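You operate a simulated robot arm through the tools that you are given. There is no shell and no other tool. Be economical: measure what you need, move in short steps, check, and stop when the job is done.

Carry out the task below with a simulated robot arm. There is one attempt and no reset: what you move stays moved.

JOB
Lift the lid of the winder case open.

The check looks at the end state, three seconds after you hand in, the way a careful person would. Anything else that was tipped, shoved, dropped, spilled or broken makes it a failure. Lids that push on must go on centred and level and be pressed home; caps that screw on are set level and turned clockwise until they are tight.

ROBOT AND FRAMES
A 7-joint arm with a two-finger parallel gripper, fixed in place. Base frame: the origin is at the foot of the arm, x ahead of it, y to its left, z up. Lengths are in mm, angles in rad, forces in N, time in s.
Its first joint turns from -1.152 to 1.152 rad. Payload 2.5 kg.
The TCP is the grasp point between the finger pads, 23 mm short of the fingertips. In the tool frame z runs along the fingers and y along their closing line. Largest opening 94 mm; finger width 38, thickness 10; the body of the gripper, 54 by 96 mm, starts 39 mm behind the TCP.
Orientation is that of the tool frame in the base frame, as a unit quaternion [x, y, z, w]. With the fingers straight down and closing along the base's y, the tool's x points along the base's -x, its y along +y and its z along -z.

CONTROLS
- The arm moves only by the tool jog_arm. Its argument "commands" is one flat list of numbers, 6 for each row, row after row: the shift along the base's x, y, z in mm, then the turn, a rotation vector about the base's x, y, z in degrees. In form: [x, y, z, wx, wy, wz, x, y, z, wx, wy, wz, ...]. A call has 1 to 10 rows; each row is the pose to reach, as a shift and turn from the pose commanded when the call began. "hand" is the opening, from 0 (shut) to 1 (fully open), set as the call begins (left out, the last holds). Each row takes 0.2 s and may step no farther than 50 mm and 0.15 rad from the row before; otherwise, or with a gripper value out of range, the whole call is refused. Where a pose cannot be reached the arm comes as near as it can. A force on the tool above 40 N (or 10 N above the force at the start of the call, whichever is more), or a blocked arm, ends the call early, and 0.2 s more pass. The fingers move at their own pace (about 108 mm/s each) and stop on an object; they squeeze with about 30 N. The grip force told is the motor's: it shows also when the fingers shut on nothing. Time passes only in rows, and 0.2 s behind the last, so rows that repeat a pose let the fingers close. It gives the time, the measured TCP pose, the force on the tool (base axes), the opening and the grip force at its end, in the units of the frame above (readings bear some noise), and new pictures: "views" is both (left out), scene, wrist or none.
- Cameras (640 x 400 px; columns grow to the right, rows downward): "scene" is fixed at [94.8, -391.1, 560.5]; the picture's right is [0.96, -0.28, 0.00], its down [-0.12, -0.40, -0.91] and it looks along [0.26, 0.87, -0.42] (base axes); focal length 326 px, centre (320, 200). "wrist" rides on the gripper at [-39, 0, -44] in the tool frame; the picture's right is [0.00, -1.00, 0.00], its down [0.97, 0.00, -0.24] and it looks along [0.24, 0.00, 0.97] (tool axes); focal length 218 px, centre (320, 200). There is no depth. A picture from a camera that has moved, and an enlarged one, comes with that camera's place and axes in the base frame and with its lens.
- inspect(camera, box): a new picture of the part [left, top, right, bottom] of that camera's present view, enlarged. No time passes.
- close_job(): hands the job in; it is judged then, once.

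Go step by step. Nothing tells you positions but the pictures and the camera data: compare them with the known pose of the tool, close in by small moves and look again before you grip or let go. The budget is 90 turns and 170 pictures, counting those below and the enlarged ones. Unless the task says otherwise, let go and move clear before handing in, and close with one line.

The tools are called by a JSON object that holds its "method" and its "body". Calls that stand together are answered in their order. jog_arm: Moves the arm, as the interface text tells. Its arguments: {"type":"object","properties":{"commands":{"type":"array","items":{"type":"number"}},"hand":{"type":"number"},"views":{"type":"string","enum":["both","scene","wrist","none"]}},"required":["commands"]} The other tools are called the same way: inspect (camera, box) takes an enlarged picture of a part of a camera's view; close_job () hands the job in.

At the start:

```text
time: 0.0
eef_pos: [303.8, 79.9, 328.1]
tcp_rot: [0.0, 1.0, 0.0, 0.0]
ft_force: [0.4, 0.2, -0.2]
grip_width: 94.2
grasp_force: 0.0
```

scene: 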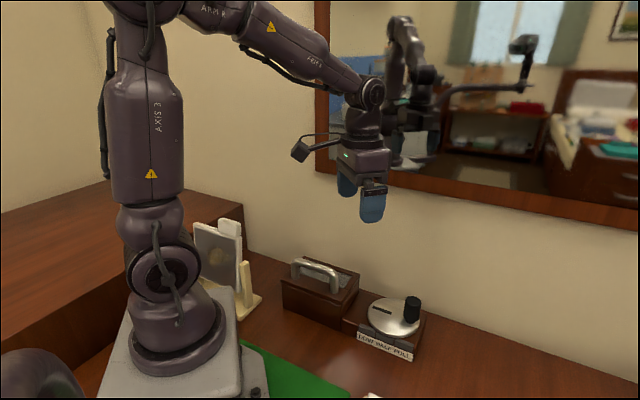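
wrist: 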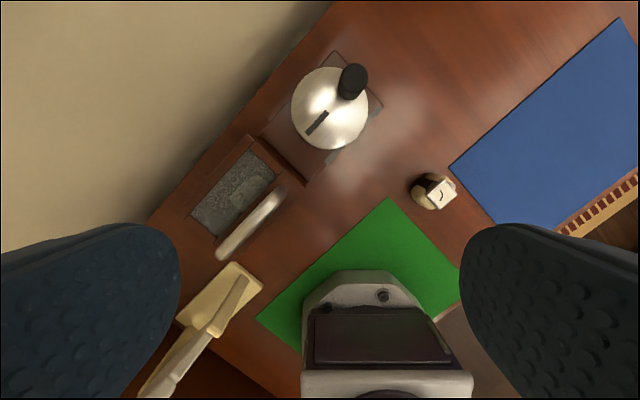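

I see a wooden case with a bar handle, next to a base carrying a disc, a dark knob and a label. I'll enlarge both views to work out what they are.

{"method": "inspect", "body": {"camera": "scene", "box": [250, 230, 450, 370]}}

{"method": "inspect", "body": {"camera": "wrist", "box": [160, 40, 400, 290]}}

```text
2.86 times, centred on (350, 300) of scene
camera zoom: at [94.8, -391.1, 560.5], right [0.96, -0.28, 0.0], down [-0.12, -0.4, -0.91], along [0.26, 0.87, -0.42], focal length 932 px, centre (234, -86)
```

zoom: 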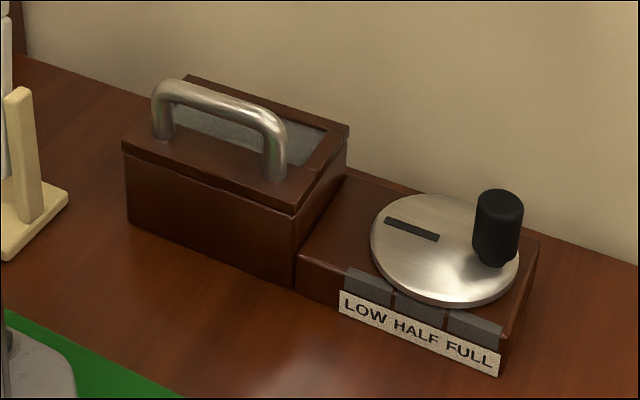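

```text
1.60 times, centred on (280, 165) of wrist
camera zoom: at [342.4, 81.5, 372.7], right [0.0, -1.0, 0.0], down [-0.97, 0.0, 0.24], along [-0.24, 0.0, -0.97], focal length 349 px, centre (384, 256)
```

zoom: 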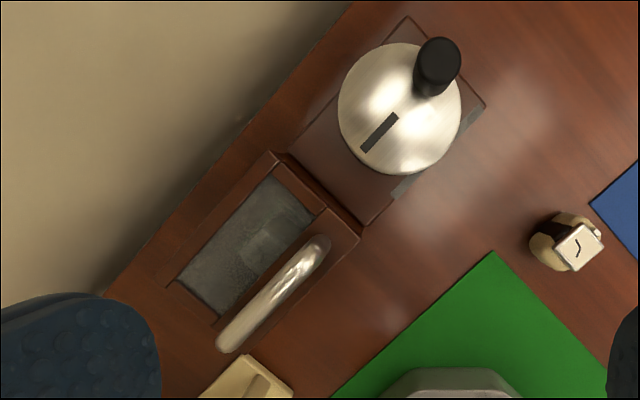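

The case sits by the wall, its front facing the arm, with the handle near the front edge running about along (1,-1). Triangulating puts the handle's top near (250,162) at z≈130. I'll turn the gripper -45° and move above it to measure again.

{"method": "jog_arm", "body": {"commands": [-9, 14, -8, 0, 0, -7.5, -18, 27, -16, 0, 0, -15, -27, 41, -24, 0, 0, -22.5, -36, 55, -32, 0, 0, -30, -45, 68, -40, 0, 0, -37.5, -54, 82, -48, 0, 0, -45, -54, 82, -48, 0, 0, -45], "hand": 1}}

```text
time: 1.6
eef_pos: [251.5, 163.8, 279.1]
tcp_rot: [0.383, 0.924, 0.0, 0.0]
ft_force: [0.1, 0.2, -0.1]
grip_width: 94.1
grasp_force: 0.0
camera wrist: at [278.2, 136.0, 323.5], right [-0.71, -0.71, 0.0], down [-0.69, 0.69, 0.24], along [-0.17, 0.17, -0.97], focal length 218 px, centre (320, 200)
```

scene: 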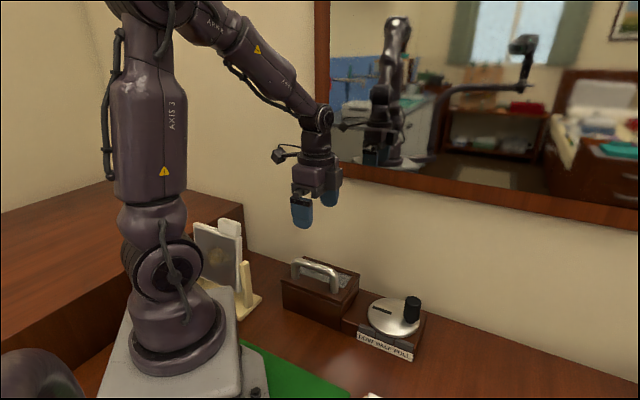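
wrist: 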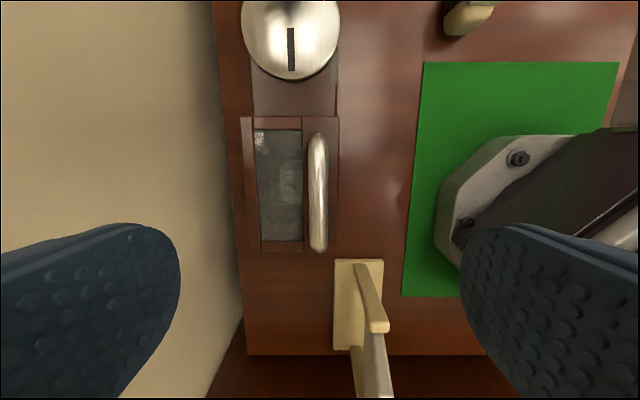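

The handle lines up with the gripper, its centre at about (250,165) with the top at z≈135. I'll go down partway and look again.

{"method": "jog_arm", "body": {"commands": [-1, 1, -35, 0, 0, 0, -1, 1, -70, 0, 0, 0, -1, 1, -100, 0, 0, 0, -1, 1, -115, 0, 0, 0, -1, 1, -115, 0, 0, 0], "hand": 0.6}}

{"method": "inspect", "body": {"camera": "scene", "box": [250, 200, 410, 340]}}

```text
time: 2.8
eef_pos: [249.7, 163.3, 166.3]
tcp_rot: [0.382, 0.924, 0.0, 0.0]
ft_force: [-0.2, -0.4, 0.0]
grip_width: 56.3
grasp_force: 0.1
camera wrist: at [276.0, 137.4, 209.3], right [-0.71, -0.71, 0.0], down [-0.69, 0.69, 0.24], along [-0.17, 0.17, -0.97], focal length 218 px, centre (320, 200)
```

scene: 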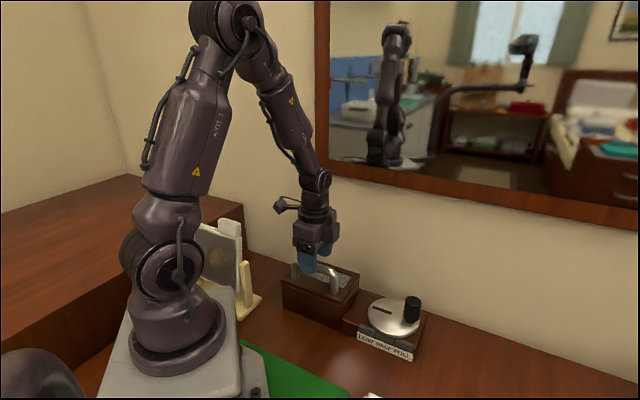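
wrist: 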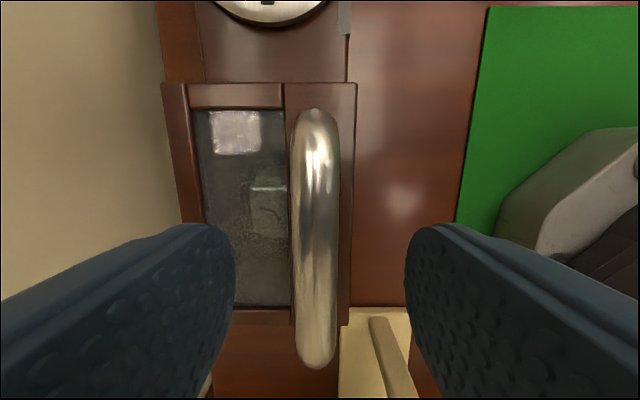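

```text
2.86 times, centred on (330, 270) of scene
camera zoom: at [94.8, -391.1, 560.5], right [0.96, -0.28, 0.0], down [-0.12, -0.4, -0.91], along [0.26, 0.87, -0.42], focal length 932 px, centre (291, 0)
```

zoom: 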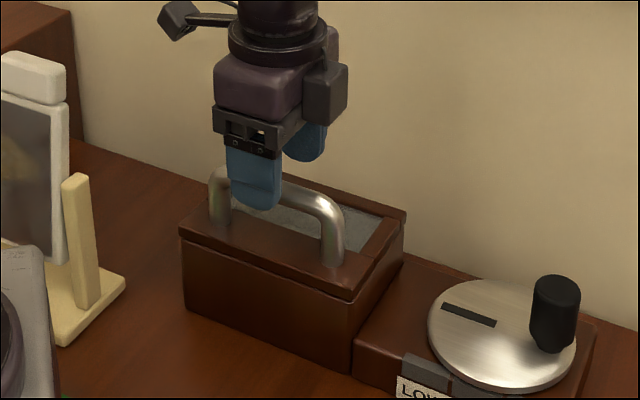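

The bar sits midway between the fingers, with its centre at z≈128. I'll go down 39 mm and close on it.

{"method": "jog_arm", "body": {"commands": [0, 0, -20, 0, 0, 0, 0, 0, -39, 0, 0, 0, 0, 0, -39, 0, 0, 0], "views": "none"}}

{"method": "jog_arm", "body": {"commands": [0, 0, 0, 0, 0, 0, 0, 0, 0, 0, 0, 0, 0, 0, 0, 0, 0, 0], "hand": 0}}

```text
time: 3.6
eef_pos: [251.4, 162.7, 125.7]
tcp_rot: [0.382, 0.924, 0.0, 0.0]
ft_force: [-0.9, -1.2, 0.3]
grip_width: 56.5
grasp_force: 0.1
```

```text
time: 4.4
eef_pos: [251.7, 163.8, 126.3]
tcp_rot: [0.383, 0.924, 0.003, 0.003]
ft_force: [16.4, 16.6, -15.2]
grip_width: 17.4
grasp_force: 44.8
camera wrist: at [278.6, 137.0, 170.6], right [-0.71, -0.71, -0.01], down [-0.69, 0.69, 0.24], along [-0.16, 0.17, -0.97], focal length 218 px, centre (320, 200)
```

scene: 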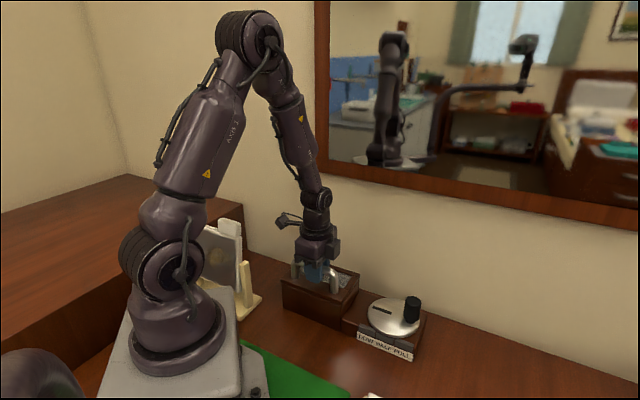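
wrist: 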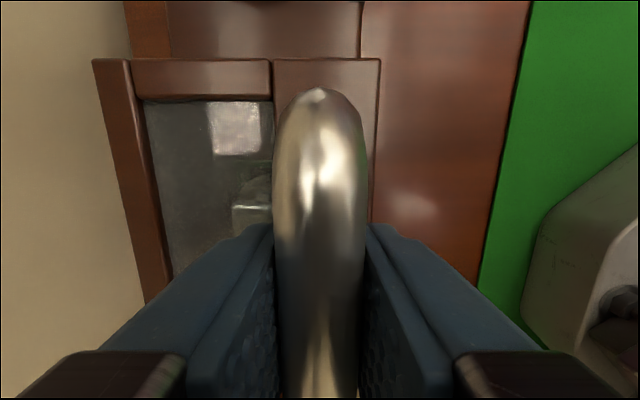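

I have the handle, with a little side load. I'll try a small swing about the rear edge, taking the hinge as about 77 mm behind the bar and 44 mm below it, to see whether the lid is free.

{"method": "jog_arm", "body": {"commands": [1.2, 1.2, 1, 0, 0, 0, 2.8, 2.8, 3.9, -2.1, 2.1, 0, 4.7, 4.7, 7.7, -4.2, 4.2, 0, 4.7, 4.7, 7.7, -4.2, 4.2, 0]}}

{"method": "inspect", "body": {"camera": "scene", "box": [250, 220, 450, 360]}}

```text
time: 5.4
eef_pos: [257.3, 168.7, 134.7]
tcp_rot: [0.381, 0.923, -0.048, -0.019]
ft_force: [18.5, 6.9, -17.3]
grip_width: 17.1
grasp_force: 45.0
camera wrist: at [285.7, 144.1, 178.0], right [-0.7, -0.7, 0.1], down [-0.67, 0.7, 0.24], along [-0.24, 0.1, -0.97], focal length 218 px, centre (320, 200)
```

scene: 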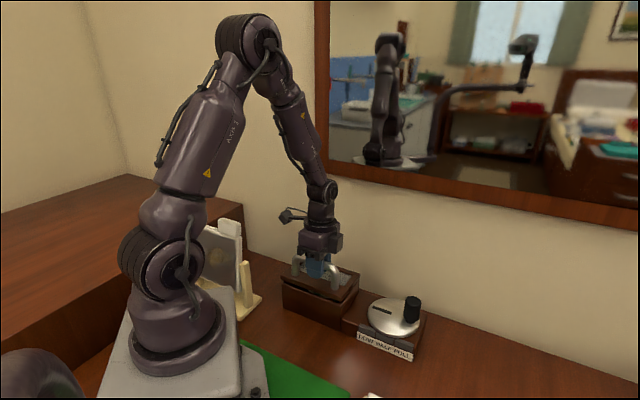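
wrist: 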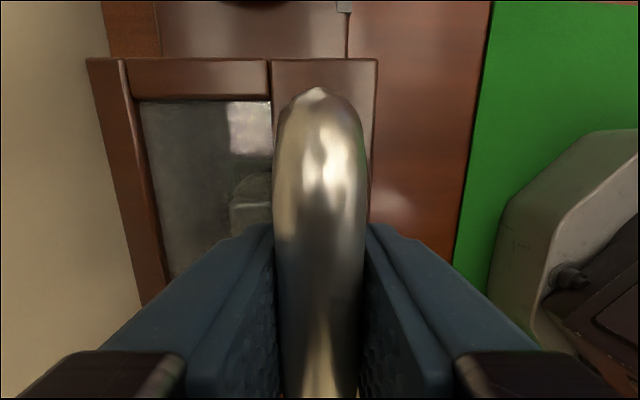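

```text
2.86 times, centred on (350, 290) of scene
camera zoom: at [94.8, -391.0, 560.5], right [0.96, -0.28, 0.0], down [-0.12, -0.4, -0.91], along [0.26, 0.87, -0.42], focal length 932 px, centre (234, -57)
```

zoom: 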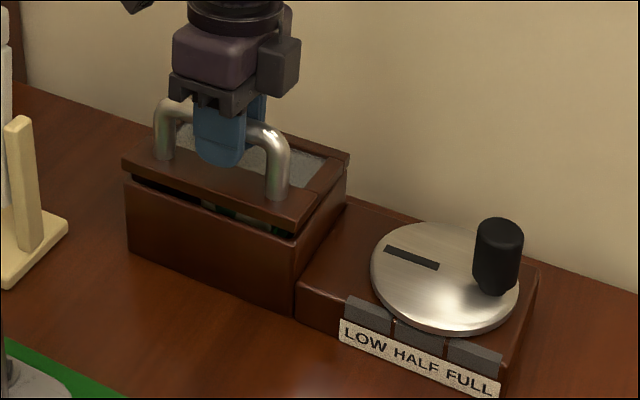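

The lid hinges up at the rear and isn't latched. I'll carry on along the arc, pushing slightly further toward the wall.

{"method": "jog_arm", "body": {"commands": [5.1, 5.1, 7.1, -4.24, 4.24, 0, 10, 10, 13.5, -8.49, 8.49, 0, 15.3, 15.3, 19.1, -12.73, 12.73, 0, 15.3, 15.3, 19.1, -12.73, 12.73, 0]}}

```text
time: 6.5
eef_pos: [271.3, 182.5, 153.0]
tcp_rot: [0.375, 0.904, -0.19, -0.078]
ft_force: [2.5, -0.1, -1.7]
grip_width: 17.2
grasp_force: 44.9
stopped in row 4: the force on the tool passed its limit (the readings are from after the stop); the commanded pose is now the measured one
camera wrist: at [309.0, 167.6, 193.8], right [-0.65, -0.65, 0.4], down [-0.62, 0.76, 0.22], along [-0.44, -0.11, -0.89], focal length 218 px, centre (320, 200)
```

scene: 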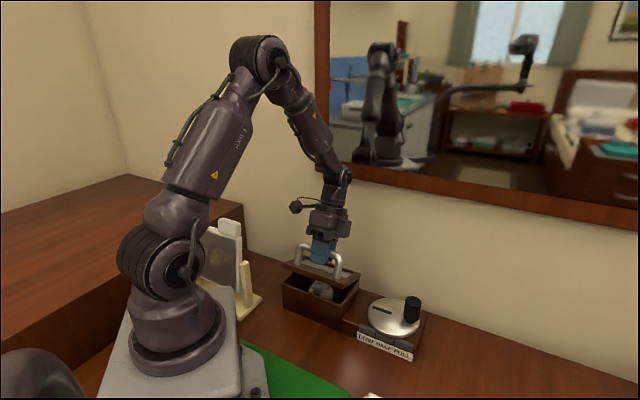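
wrist: 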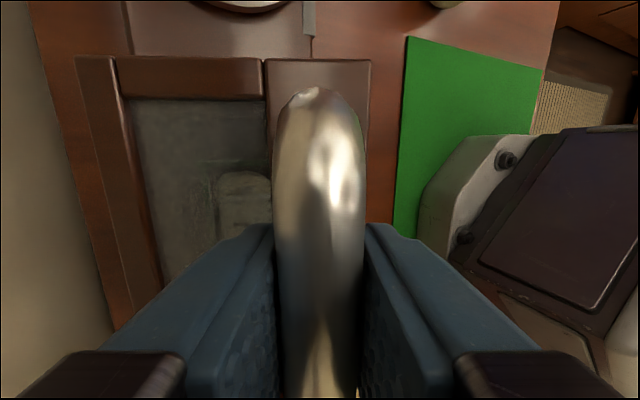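

The load has relaxed, and the measured pose fits the arc model (76 mm and 48 mm) at 24°. I'll continue to about 42°.

{"method": "jog_arm", "body": {"commands": [5.7, 5.7, 4.8, -4.24, 4.24, 0, 11.8, 11.8, 8.7, -8.49, 8.49, 0, 18.1, 18.1, 11.8, -12.73, 12.73, 0, 18.1, 18.1, 11.8, -12.73, 12.73, 0]}}

```text
time: 7.2
eef_pos: [282.1, 192.7, 163.2]
tcp_rot: [0.363, 0.875, -0.297, -0.121]
ft_force: [-0.2, 1.4, -1.0]
grip_width: 16.9
grasp_force: 45.0
stopped in row 3: the force on the tool passed its limit (the readings are from after the stop); the commanded pose is now the measured one
camera wrist: at [327.0, 185.8, 198.9], right [-0.56, -0.56, 0.61], down [-0.58, 0.79, 0.19], along [-0.58, -0.25, -0.77], focal length 218 px, centre (320, 200)
```

scene: 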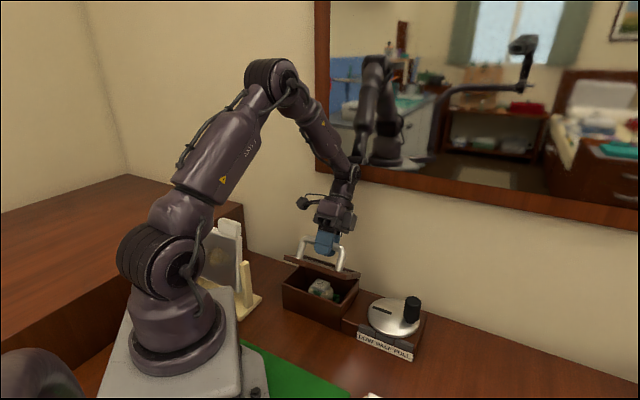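
wrist: 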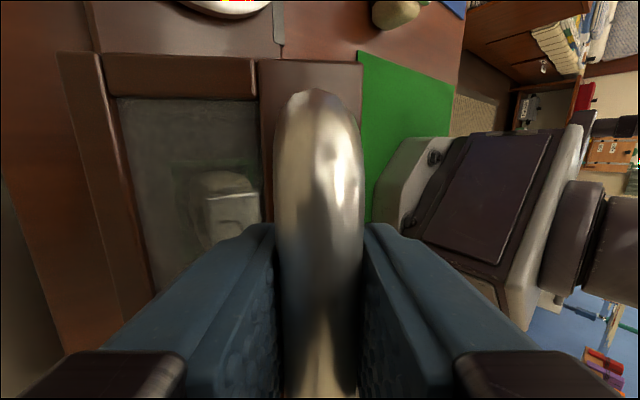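

The lid is near 37°, and the fast steps trip the force limit. I'll continue with smaller 3° steps.

{"method": "jog_arm", "body": {"commands": [3.1, 3.1, 1.65, -2.12, 2.12, 0, 6.2, 6.2, 3.1, -4.24, 4.24, 0, 9.4, 9.4, 4.3, -6.36, 6.36, 0, 12.6, 12.6, 5.2, -8.49, 8.49, 0, 12.6, 12.6, 5.2, -8.49, 8.49, 0]}}

```text
time: 7.6
eef_pos: [281.5, 193.6, 164.3]
tcp_rot: [0.364, 0.875, -0.297, -0.121]
ft_force: [1.5, 2.7, -5.8]
grip_width: 17.4
grasp_force: 45.0
stopped in row 1: the force on the tool passed its limit (the readings are from after the stop); the commanded pose is now the measured one
camera wrist: at [327.0, 185.8, 198.8], right [-0.56, -0.56, 0.61], down [-0.58, 0.79, 0.19], along [-0.59, -0.25, -0.77], focal length 218 px, centre (320, 200)
```

scene: 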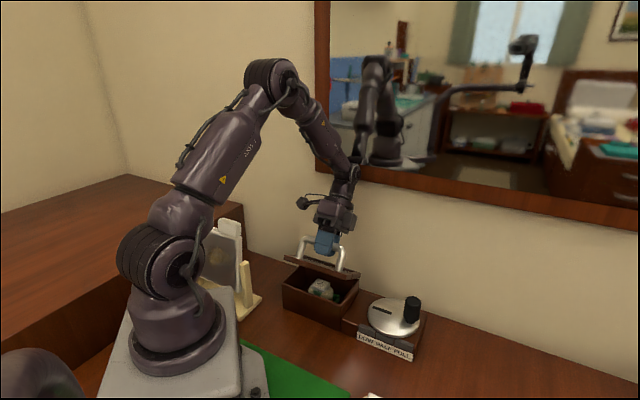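
wrist: 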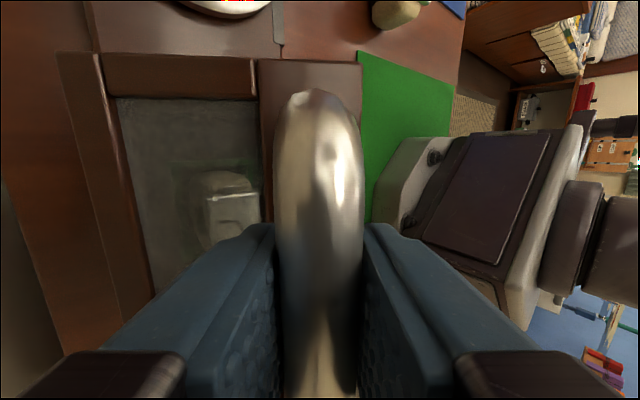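

The lid stops hard at about 37°. I'll look closer at the case and the disc for what is limiting it.

{"method": "inspect", "body": {"camera": "scene", "box": [260, 170, 440, 370]}}

{"method": "inspect", "body": {"camera": "wrist", "box": [40, 0, 380, 210]}}

{"method": "inspect", "body": {"camera": "scene", "box": [280, 240, 370, 330]}}

```text
2.00 times, centred on (350, 270) of scene
camera zoom: at [94.6, -391.2, 560.4], right [0.96, -0.28, 0.0], down [-0.12, -0.4, -0.91], along [0.26, 0.87, -0.42], focal length 652 px, centre (260, 60)
```

zoom: 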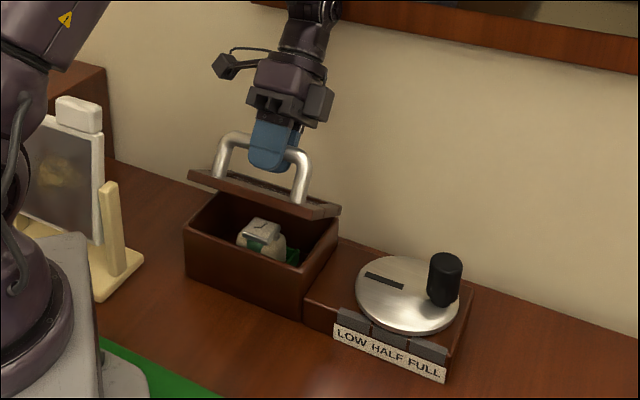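

```text
1.88 times, centred on (210, 105) of wrist
camera zoom: at [327.0, 185.8, 198.8], right [-0.56, -0.56, 0.61], down [-0.58, 0.79, 0.19], along [-0.59, -0.25, -0.77], focal length 411 px, centre (527, 379)
```

zoom: 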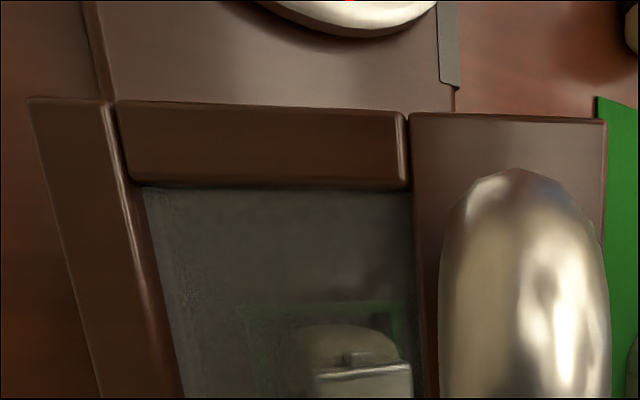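

```text
4.44 times, centred on (325, 285) of scene
camera zoom: at [94.6, -391.2, 560.4], right [0.96, -0.28, 0.0], down [-0.12, -0.4, -0.91], along [0.26, 0.87, -0.42], focal length 1450 px, centre (298, -178)
```

zoom: 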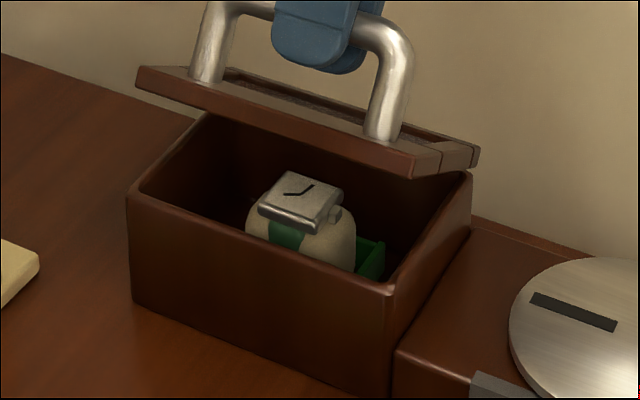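

I can't see an obstruction, so I'll probe with very small steps and read the force to tell a real stop from an error in my arc.

{"method": "jog_arm", "body": {"commands": [0.7, 0.7, 0, 0, 0, 0, 0.7, 0.7, 0, 0, 0, 0], "views": "none"}}

{"method": "jog_arm", "body": {"commands": [0, 0, 1, 0, 0, 0, 0, 0, 1, 0, 0, 0], "views": "none"}}

{"method": "jog_arm", "body": {"commands": [0, 0, 0, -1.4, 1.4, 0, 0, 0, 0, -1.4, 1.4, 0], "views": "none"}}

```text
time: 8.2
eef_pos: [281.2, 193.5, 163.3]
tcp_rot: [0.363, 0.875, -0.298, -0.121]
ft_force: [4.5, 4.2, -10.2]
grip_width: 17.3
grasp_force: 45.1
```

```text
time: 8.8
eef_pos: [280.5, 193.3, 164.4]
tcp_rot: [0.363, 0.874, -0.298, -0.123]
ft_force: [7.6, 4.6, -15.1]
grip_width: 17.4
grasp_force: 45.0
```

```text
time: 9.1
eef_pos: [281.6, 194.1, 163.5]
tcp_rot: [0.363, 0.874, -0.299, -0.121]
ft_force: [1.7, 3.0, -7.1]
grip_width: 17.3
grasp_force: 44.8
stopped in row 1: the force on the tool passed its limit (the readings are from after the stop); the commanded pose is now the measured one
```

Turning alone is stiff, but pushing toward the wall met little resistance. I'll try translating along the arc's tangent in small steps without turning.

{"method": "jog_arm", "body": {"commands": [0.7, 0.7, 0, 0, 0, 0, 1.4, 1.4, 0.3, 0, 0, 0, 2.1, 2.1, 0.6, 0, 0, 0, 2.8, 2.8, 1, 0, 0, 0, 3.5, 3.5, 1.3, 0, 0, 0, 3.5, 3.5, 1.3, 0, 0, 0], "views": "none"}}

```text
time: 10.5
eef_pos: [281.3, 193.0, 163.4]
tcp_rot: [0.364, 0.873, -0.301, -0.123]
ft_force: [11.3, 4.5, -22.5]
grip_width: 17.2
grasp_force: 45.1
```

With a firm grip, neither a pure turn nor a pure shift can follow the hinge. I'll ease the grip so the front finger carries the bar loosely, which should show whether the lid or the arm is at its limit.

{"method": "jog_arm", "body": {"commands": [-1.5, -1.5, -1, 0, 0, 0, -1.5, -1.5, -1, 0, 0, 0], "hand": 0.26}}

{"method": "inspect", "body": {"camera": "scene", "box": [270, 200, 400, 330]}}

```text
time: 11.1
eef_pos: [280.2, 193.3, 163.3]
tcp_rot: [0.363, 0.873, -0.301, -0.125]
ft_force: [-0.2, 0.0, 0.2]
grip_width: 24.7
grasp_force: 0.1
camera wrist: at [326.1, 185.0, 198.5], right [-0.56, -0.55, 0.62], down [-0.58, 0.79, 0.19], along [-0.59, -0.25, -0.76], focal length 218 px, centre (320, 200)
```

scene: 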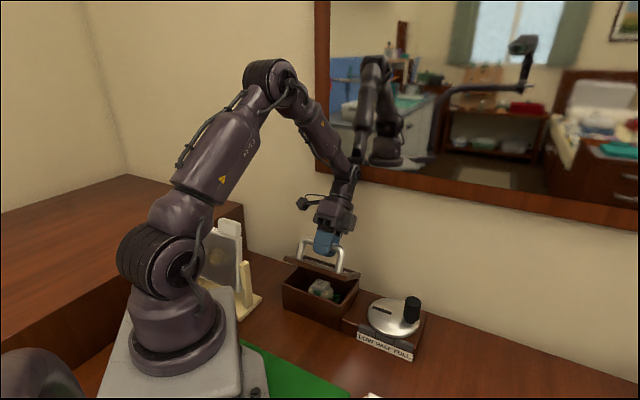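
wrist: 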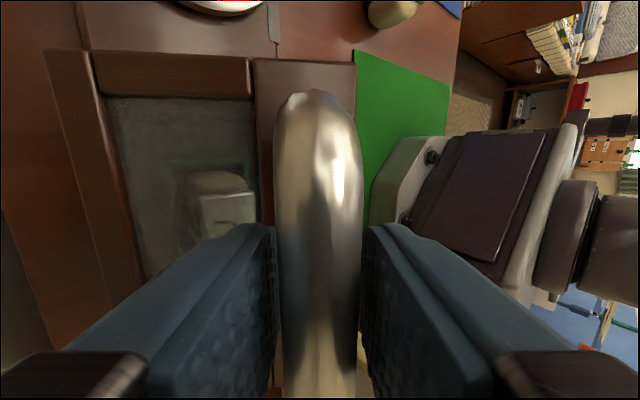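

```text
3.08 times, centred on (335, 265) of scene
camera zoom: at [94.4, -391.3, 560.3], right [0.96, -0.28, 0.0], down [-0.12, -0.4, -0.91], along [0.26, 0.87, -0.42], focal length 1004 px, centre (274, 0)
```

zoom: 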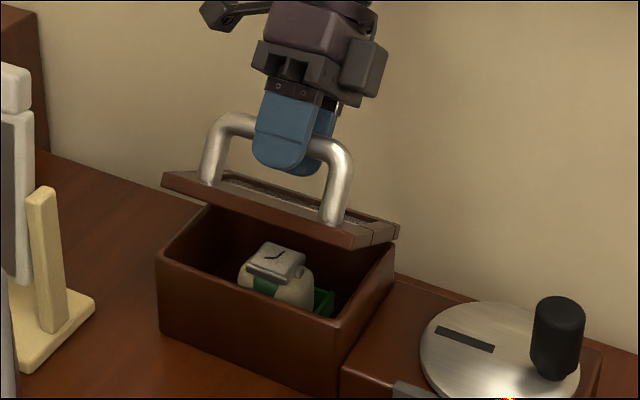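

The lid stays up by itself with both fingers clear of the bar. I'll try continuing the arc with this loose hold, and also check the disc for lamps.

{"method": "inspect", "body": {"camera": "scene", "box": [340, 280, 440, 370]}}

{"method": "jog_arm", "body": {"commands": [2, 2, 1, -1, 1, 0, 4, 4, 2, -2.1, 2.1, 0, 6, 6, 3, -4.2, 4.2, 0, 8, 8, 3.7, -5.5, 5.5, 0, 8, 8, 3.7, -5.5, 5.5, 0]}}

```text
4.44 times, centred on (390, 325) of scene
camera zoom: at [94.4, -391.3, 560.3], right [0.96, -0.28, 0.0], down [-0.12, -0.4, -0.91], along [0.26, 0.87, -0.42], focal length 1450 px, centre (9, -356)
```

zoom: 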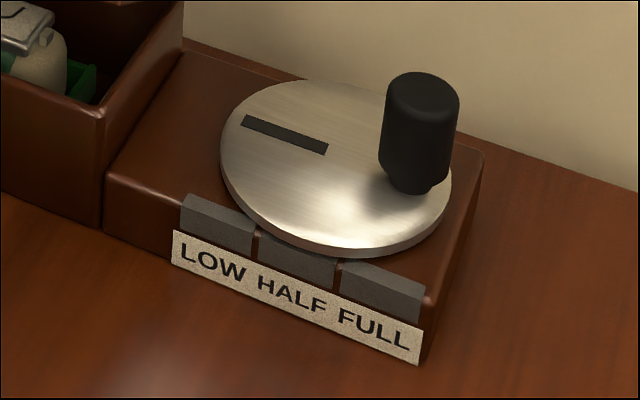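

```text
time: 11.9
eef_pos: [271.5, 186.0, 174.6]
tcp_rot: [0.359, 0.86, -0.334, -0.141]
ft_force: [12.4, 11.8, -33.5]
grip_width: 40.3
grasp_force: 17.9
stopped in row 3: the force on the tool passed its limit (the readings are from after the stop); the commanded pose is now the measured one
camera wrist: at [320.1, 180.1, 206.3], right [-0.52, -0.52, 0.68], down [-0.57, 0.81, 0.18], along [-0.64, -0.29, -0.71], focal length 218 px, centre (320, 200)
```

scene: 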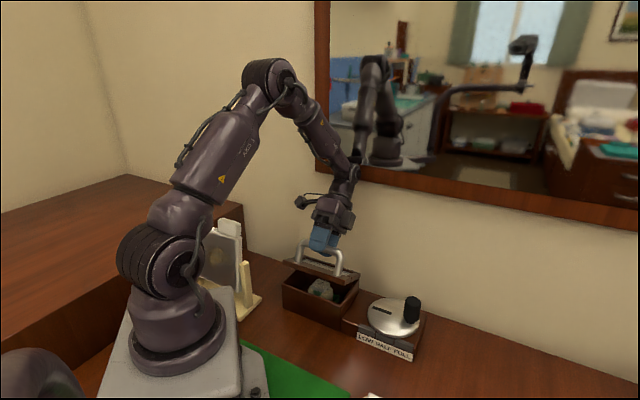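
wrist: 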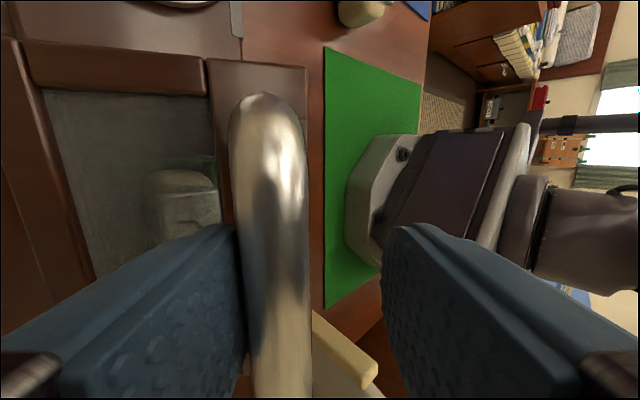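

That extra tilt drove the arm to the end of its reach, so it was the arm that was blocked, not the lid. I'll open wide, back out upward while undoing the tilt, and then push the bar toward the wall with a vertical finger.

{"method": "jog_arm", "body": {"commands": [0, 0, 0, 0, 0, 0, 0, 0, 0, 0, 0, 0, 3, 3, 12, 5, -5, 0, 5, 5, 30, 9, -9, 0, 5, 5, 55, 13, -13, 0, 0, 0, 85, 17, -17, 0, 0, 0, 85, 17, -17, 0], "hand": 0.85}}

```text
time: 13.5
eef_pos: [273.2, 185.7, 260.4]
tcp_rot: [0.38, 0.91, -0.153, -0.066]
ft_force: [-0.8, 0.3, -1.0]
grip_width: 80.1
grasp_force: 0.0
camera wrist: at [309.6, 168.7, 301.2], right [-0.67, -0.66, 0.33], down [-0.63, 0.75, 0.23], along [-0.4, -0.05, -0.92], focal length 218 px, centre (320, 200)
```

scene: 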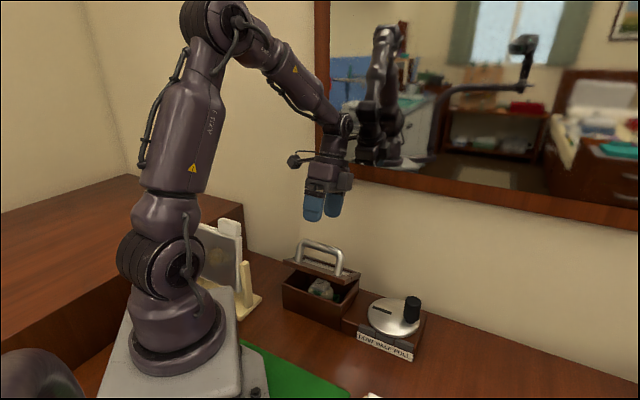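
wrist: 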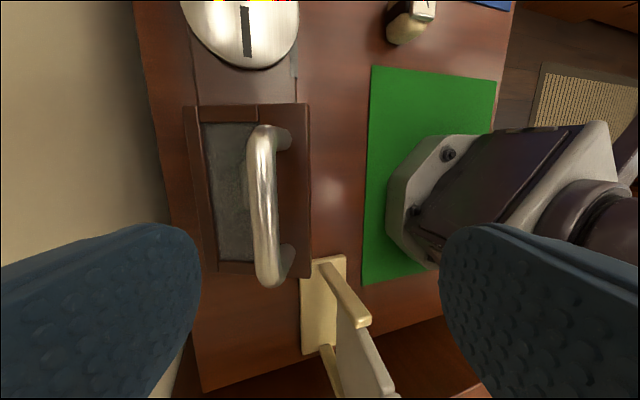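

I'm clear now and the lid holds itself at about 32°. I'll straighten the tool, open fully and move back so the wall-side finger is in front of the bar.

{"method": "jog_arm", "body": {"commands": [-17, -17, 0, 4.5, -4.5, 0, -34, -34, 0, 9, -9, 0, -50.5, -50.7, -5, 13.6, -13.6, 0, -50.5, -50.7, -40, 13.6, -13.6, 0, -50.5, -50.7, -40, 13.6, -13.6, 0], "hand": 1}}

{"method": "inspect", "body": {"camera": "scene", "box": [250, 190, 400, 330]}}

```text
time: 14.7
eef_pos: [223.3, 135.7, 223.0]
tcp_rot: [0.384, 0.923, 0.0, -0.004]
ft_force: [0.8, 0.0, -0.7]
grip_width: 94.1
grasp_force: 0.1
camera wrist: at [249.6, 108.2, 265.8], right [-0.71, -0.7, 0.0], down [-0.68, 0.69, 0.25], along [-0.17, 0.17, -0.97], focal length 218 px, centre (320, 200)
```

scene: 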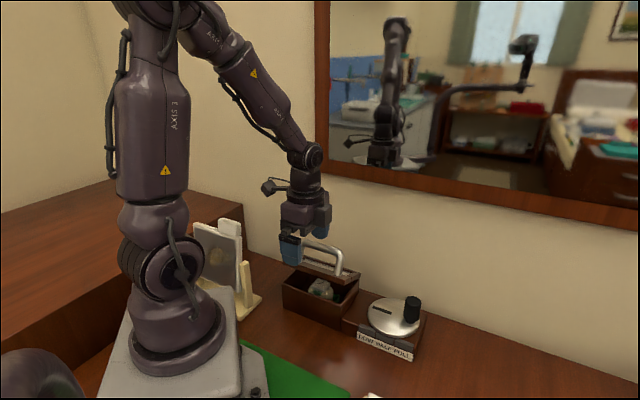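
wrist: 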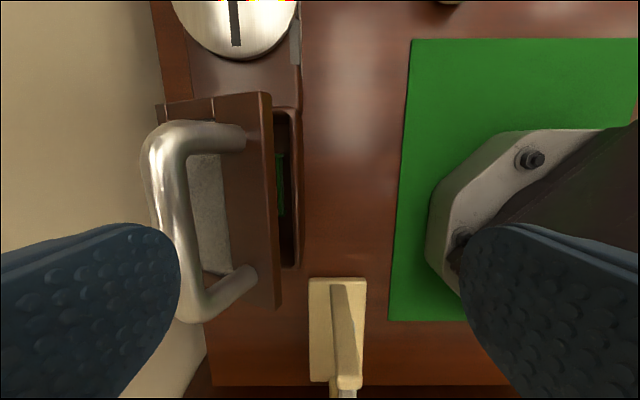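

```text
2.86 times, centred on (325, 260) of scene
camera zoom: at [94.8, -391.1, 560.5], right [0.96, -0.28, 0.0], down [-0.12, -0.4, -0.91], along [0.26, 0.87, -0.42], focal length 932 px, centre (306, 29)
```

zoom: 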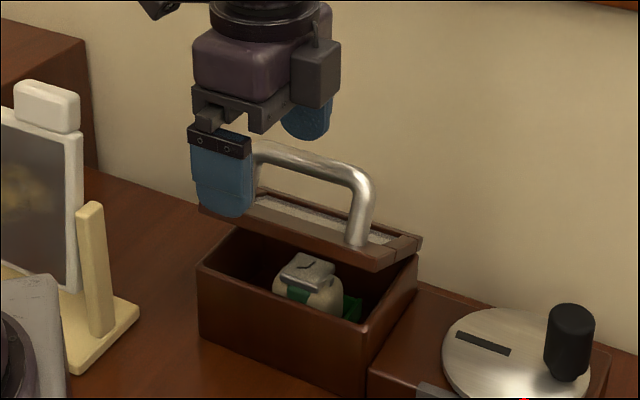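

The bar is at n≈331 as predicted, with the wall-side finger about 13 mm in front of it. I'll lower the tip to z≈140 and start pushing.

{"method": "jog_arm", "body": {"commands": [0, 0, -30, 0, 0, 0, 0, 0, -58, 0, 0, 0, 0, 0, -58, 0, 0, 0, 7, 7, -58, 0, 0, 0, 11, 11, -58, 0, 0, 0, 15, 15, -57, 0, 0, 0, 19, 19, -56, 0, 0, 0, 19, 19, -56, 0, 0, 0]}}

{"method": "inspect", "body": {"camera": "scene", "box": [250, 190, 400, 330]}}

```text
time: 16.5
eef_pos: [241.1, 155.2, 163.1]
tcp_rot: [0.385, 0.923, 0.001, -0.004]
ft_force: [-0.9, 0.1, 0.3]
grip_width: 93.5
grasp_force: 0.0
camera wrist: at [267.4, 128.3, 207.0], right [-0.71, -0.7, 0.0], down [-0.68, 0.69, 0.25], along [-0.17, 0.17, -0.97], focal length 218 px, centre (320, 200)
```

scene: 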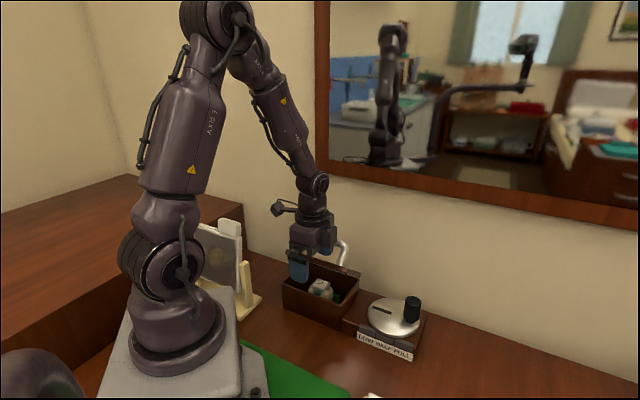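
wrist: 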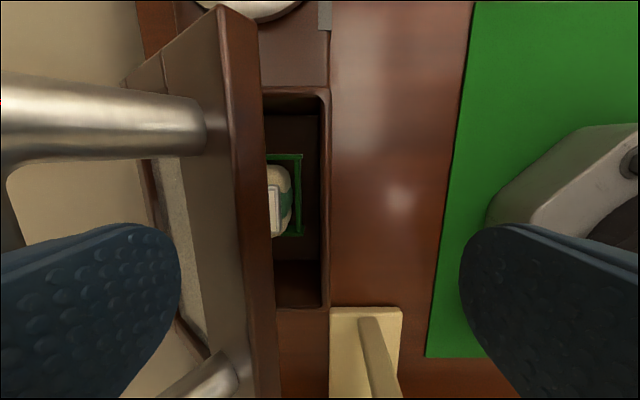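

```text
2.86 times, centred on (325, 260) of scene
camera zoom: at [94.8, -391.1, 560.5], right [0.96, -0.28, 0.0], down [-0.12, -0.4, -0.91], along [0.26, 0.87, -0.42], focal length 932 px, centre (306, 29)
```

zoom: 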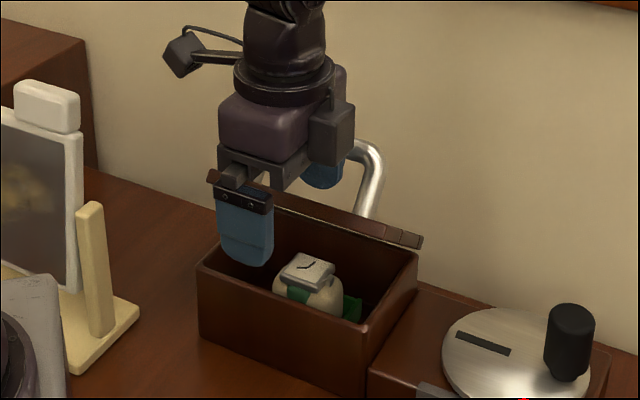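

The lid follows and there is almost no force. I'll keep pushing toward the wall to about 70°.

{"method": "jog_arm", "body": {"commands": [5, 5, 0, 0, 0, 0, 10, 10, 0, 0, 0, 0, 15, 15, 0, 0, 0, 0, 20, 20, 0, 0, 0, 0, 25, 25, 0, 0, 0, 0, 30, 30, 0, 0, 0, 0, 30, 30, 0, 0, 0, 0]}}

{"method": "inspect", "body": {"camera": "scene", "box": [250, 190, 400, 330]}}

```text
time: 18.1
eef_pos: [271.4, 184.6, 164.1]
tcp_rot: [0.385, 0.923, 0.001, -0.004]
ft_force: [-0.4, -0.3, -0.6]
grip_width: 93.8
grasp_force: 0.1
camera wrist: at [298.6, 157.5, 207.8], right [-0.71, -0.7, 0.0], down [-0.68, 0.69, 0.25], along [-0.17, 0.17, -0.97], focal length 218 px, centre (320, 200)
```

scene: 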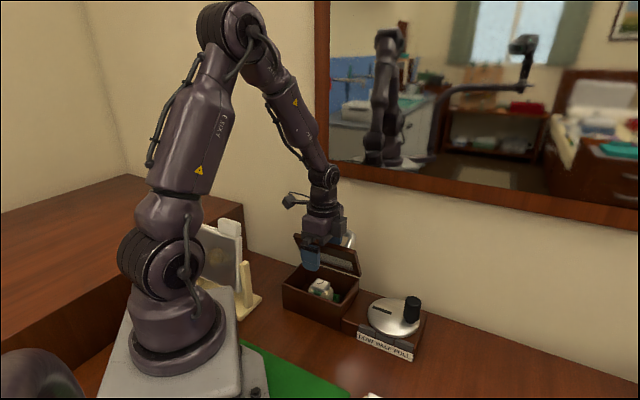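
wrist: 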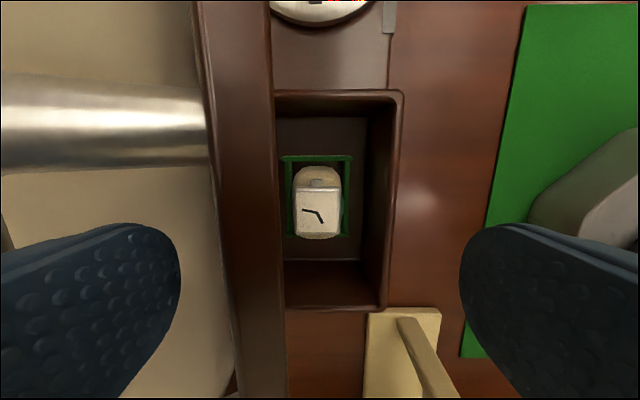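

```text
2.86 times, centred on (325, 260) of scene
camera zoom: at [94.8, -391.1, 560.5], right [0.96, -0.28, 0.0], down [-0.12, -0.4, -0.91], along [0.26, 0.87, -0.42], focal length 932 px, centre (306, 29)
```

zoom: 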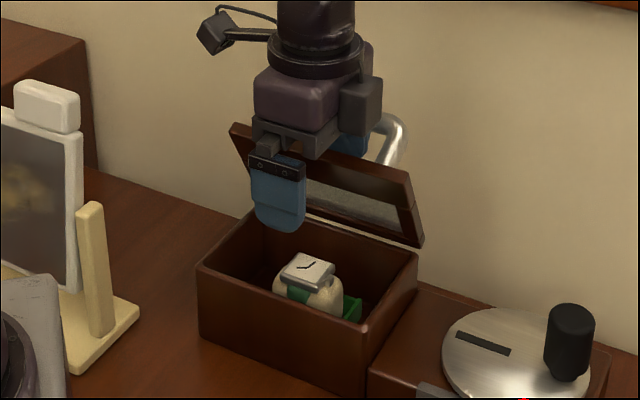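

The lid is near 70° and holding. I'll nudge it to about 80° in small steps.

{"method": "jog_arm", "body": {"commands": [3, 3, 0, 0, 0, 0, 6, 6, 0, 0, 0, 0, 9, 9, 0, 0, 0, 0, 12, 12, 0, 0, 0, 0, 12, 12, 0, 0, 0, 0]}}

{"method": "inspect", "body": {"camera": "scene", "box": [250, 190, 400, 330]}}

```text
time: 19.3
eef_pos: [283.5, 197.4, 162.3]
tcp_rot: [0.384, 0.923, 0.0, -0.003]
ft_force: [-0.9, -0.2, -0.7]
grip_width: 93.8
grasp_force: 0.0
camera wrist: at [309.6, 170.1, 207.1], right [-0.71, -0.7, 0.0], down [-0.68, 0.69, 0.25], along [-0.17, 0.17, -0.97], focal length 218 px, centre (320, 200)
```

scene: 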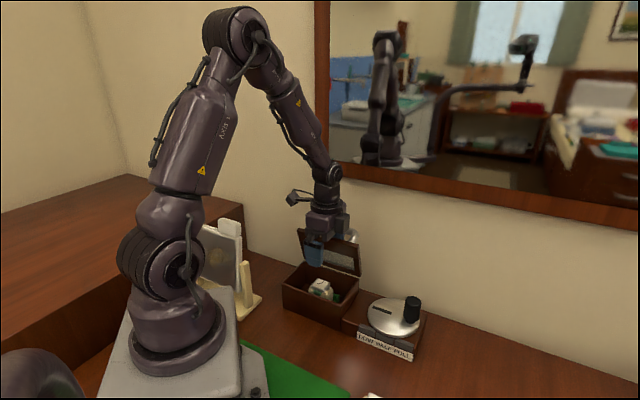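
wrist: 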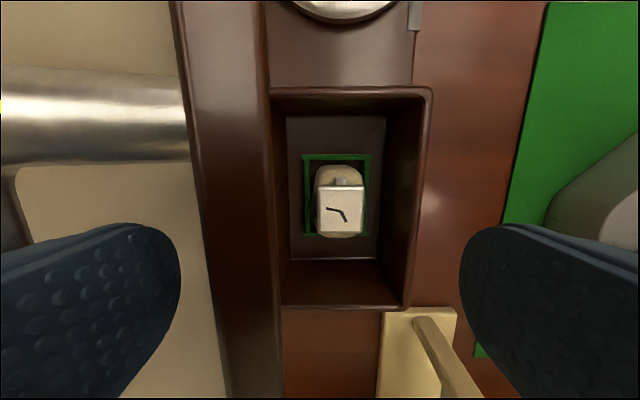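

```text
2.86 times, centred on (325, 260) of scene
camera zoom: at [94.8, -391.1, 560.5], right [0.96, -0.28, 0.0], down [-0.12, -0.4, -0.91], along [0.26, 0.87, -0.42], focal length 932 px, centre (306, 29)
```

zoom: 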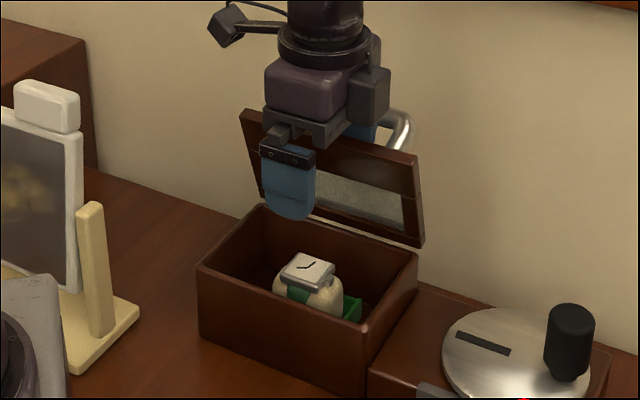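

The lid stands at about 80° and holds. I'll ease off the bar slightly and lift straight out.

{"method": "jog_arm", "body": {"commands": [-2, -2, 0, 0, 0, 0, -2, -2, 15, 0, 0, 0, -2, -2, 35, 0, 0, 0, -2, -2, 60, 0, 0, 0, -2, -2, 90, 0, 0, 0, -20, -20, 120, 0, 0, 0, -40, -40, 140, 0, 0, 0, -40, -40, 140, 0, 0, 0]}}

{"method": "inspect", "body": {"camera": "scene", "box": [250, 190, 400, 330]}}

```text
time: 21.1
eef_pos: [244.4, 157.7, 303.4]
tcp_rot: [0.384, 0.923, 0.001, -0.003]
ft_force: [0.0, -0.2, 0.0]
grip_width: 94.3
grasp_force: 0.1
camera wrist: at [270.5, 130.1, 347.1], right [-0.71, -0.7, 0.0], down [-0.68, 0.69, 0.25], along [-0.17, 0.17, -0.97], focal length 218 px, centre (320, 200)
```

scene: 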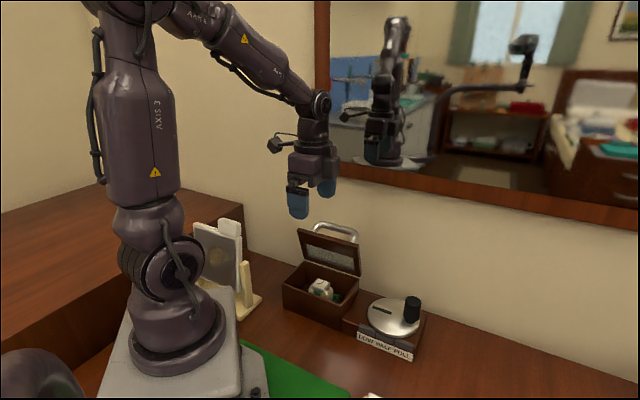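
wrist: 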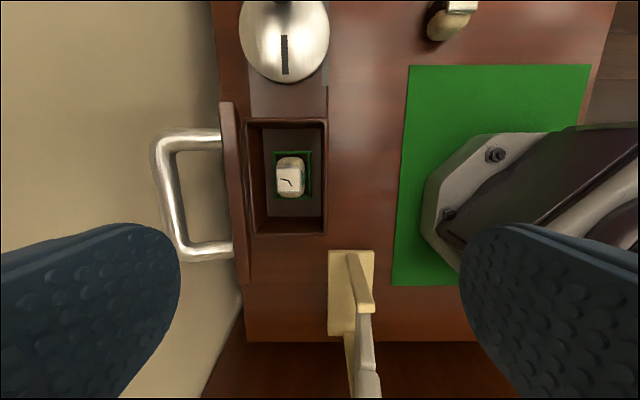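

```text
2.86 times, centred on (325, 260) of scene
camera zoom: at [94.8, -391.1, 560.5], right [0.96, -0.28, 0.0], down [-0.12, -0.4, -0.91], along [0.26, 0.87, -0.42], focal length 932 px, centre (306, 29)
```

zoom: 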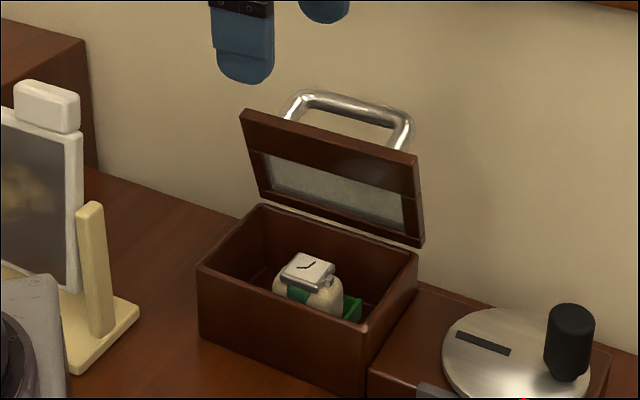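

The lid stands open by itself, the arm is clear, and nothing else looks moved, so I'm handing in.

{"method": "close_job", "body": {}}

```text
The job is handed in.
```

The winder case lid is open to roughly 80° and was holding there by itself when I handed in; the arm is clear, and nothing else looked moved in the last pictures.
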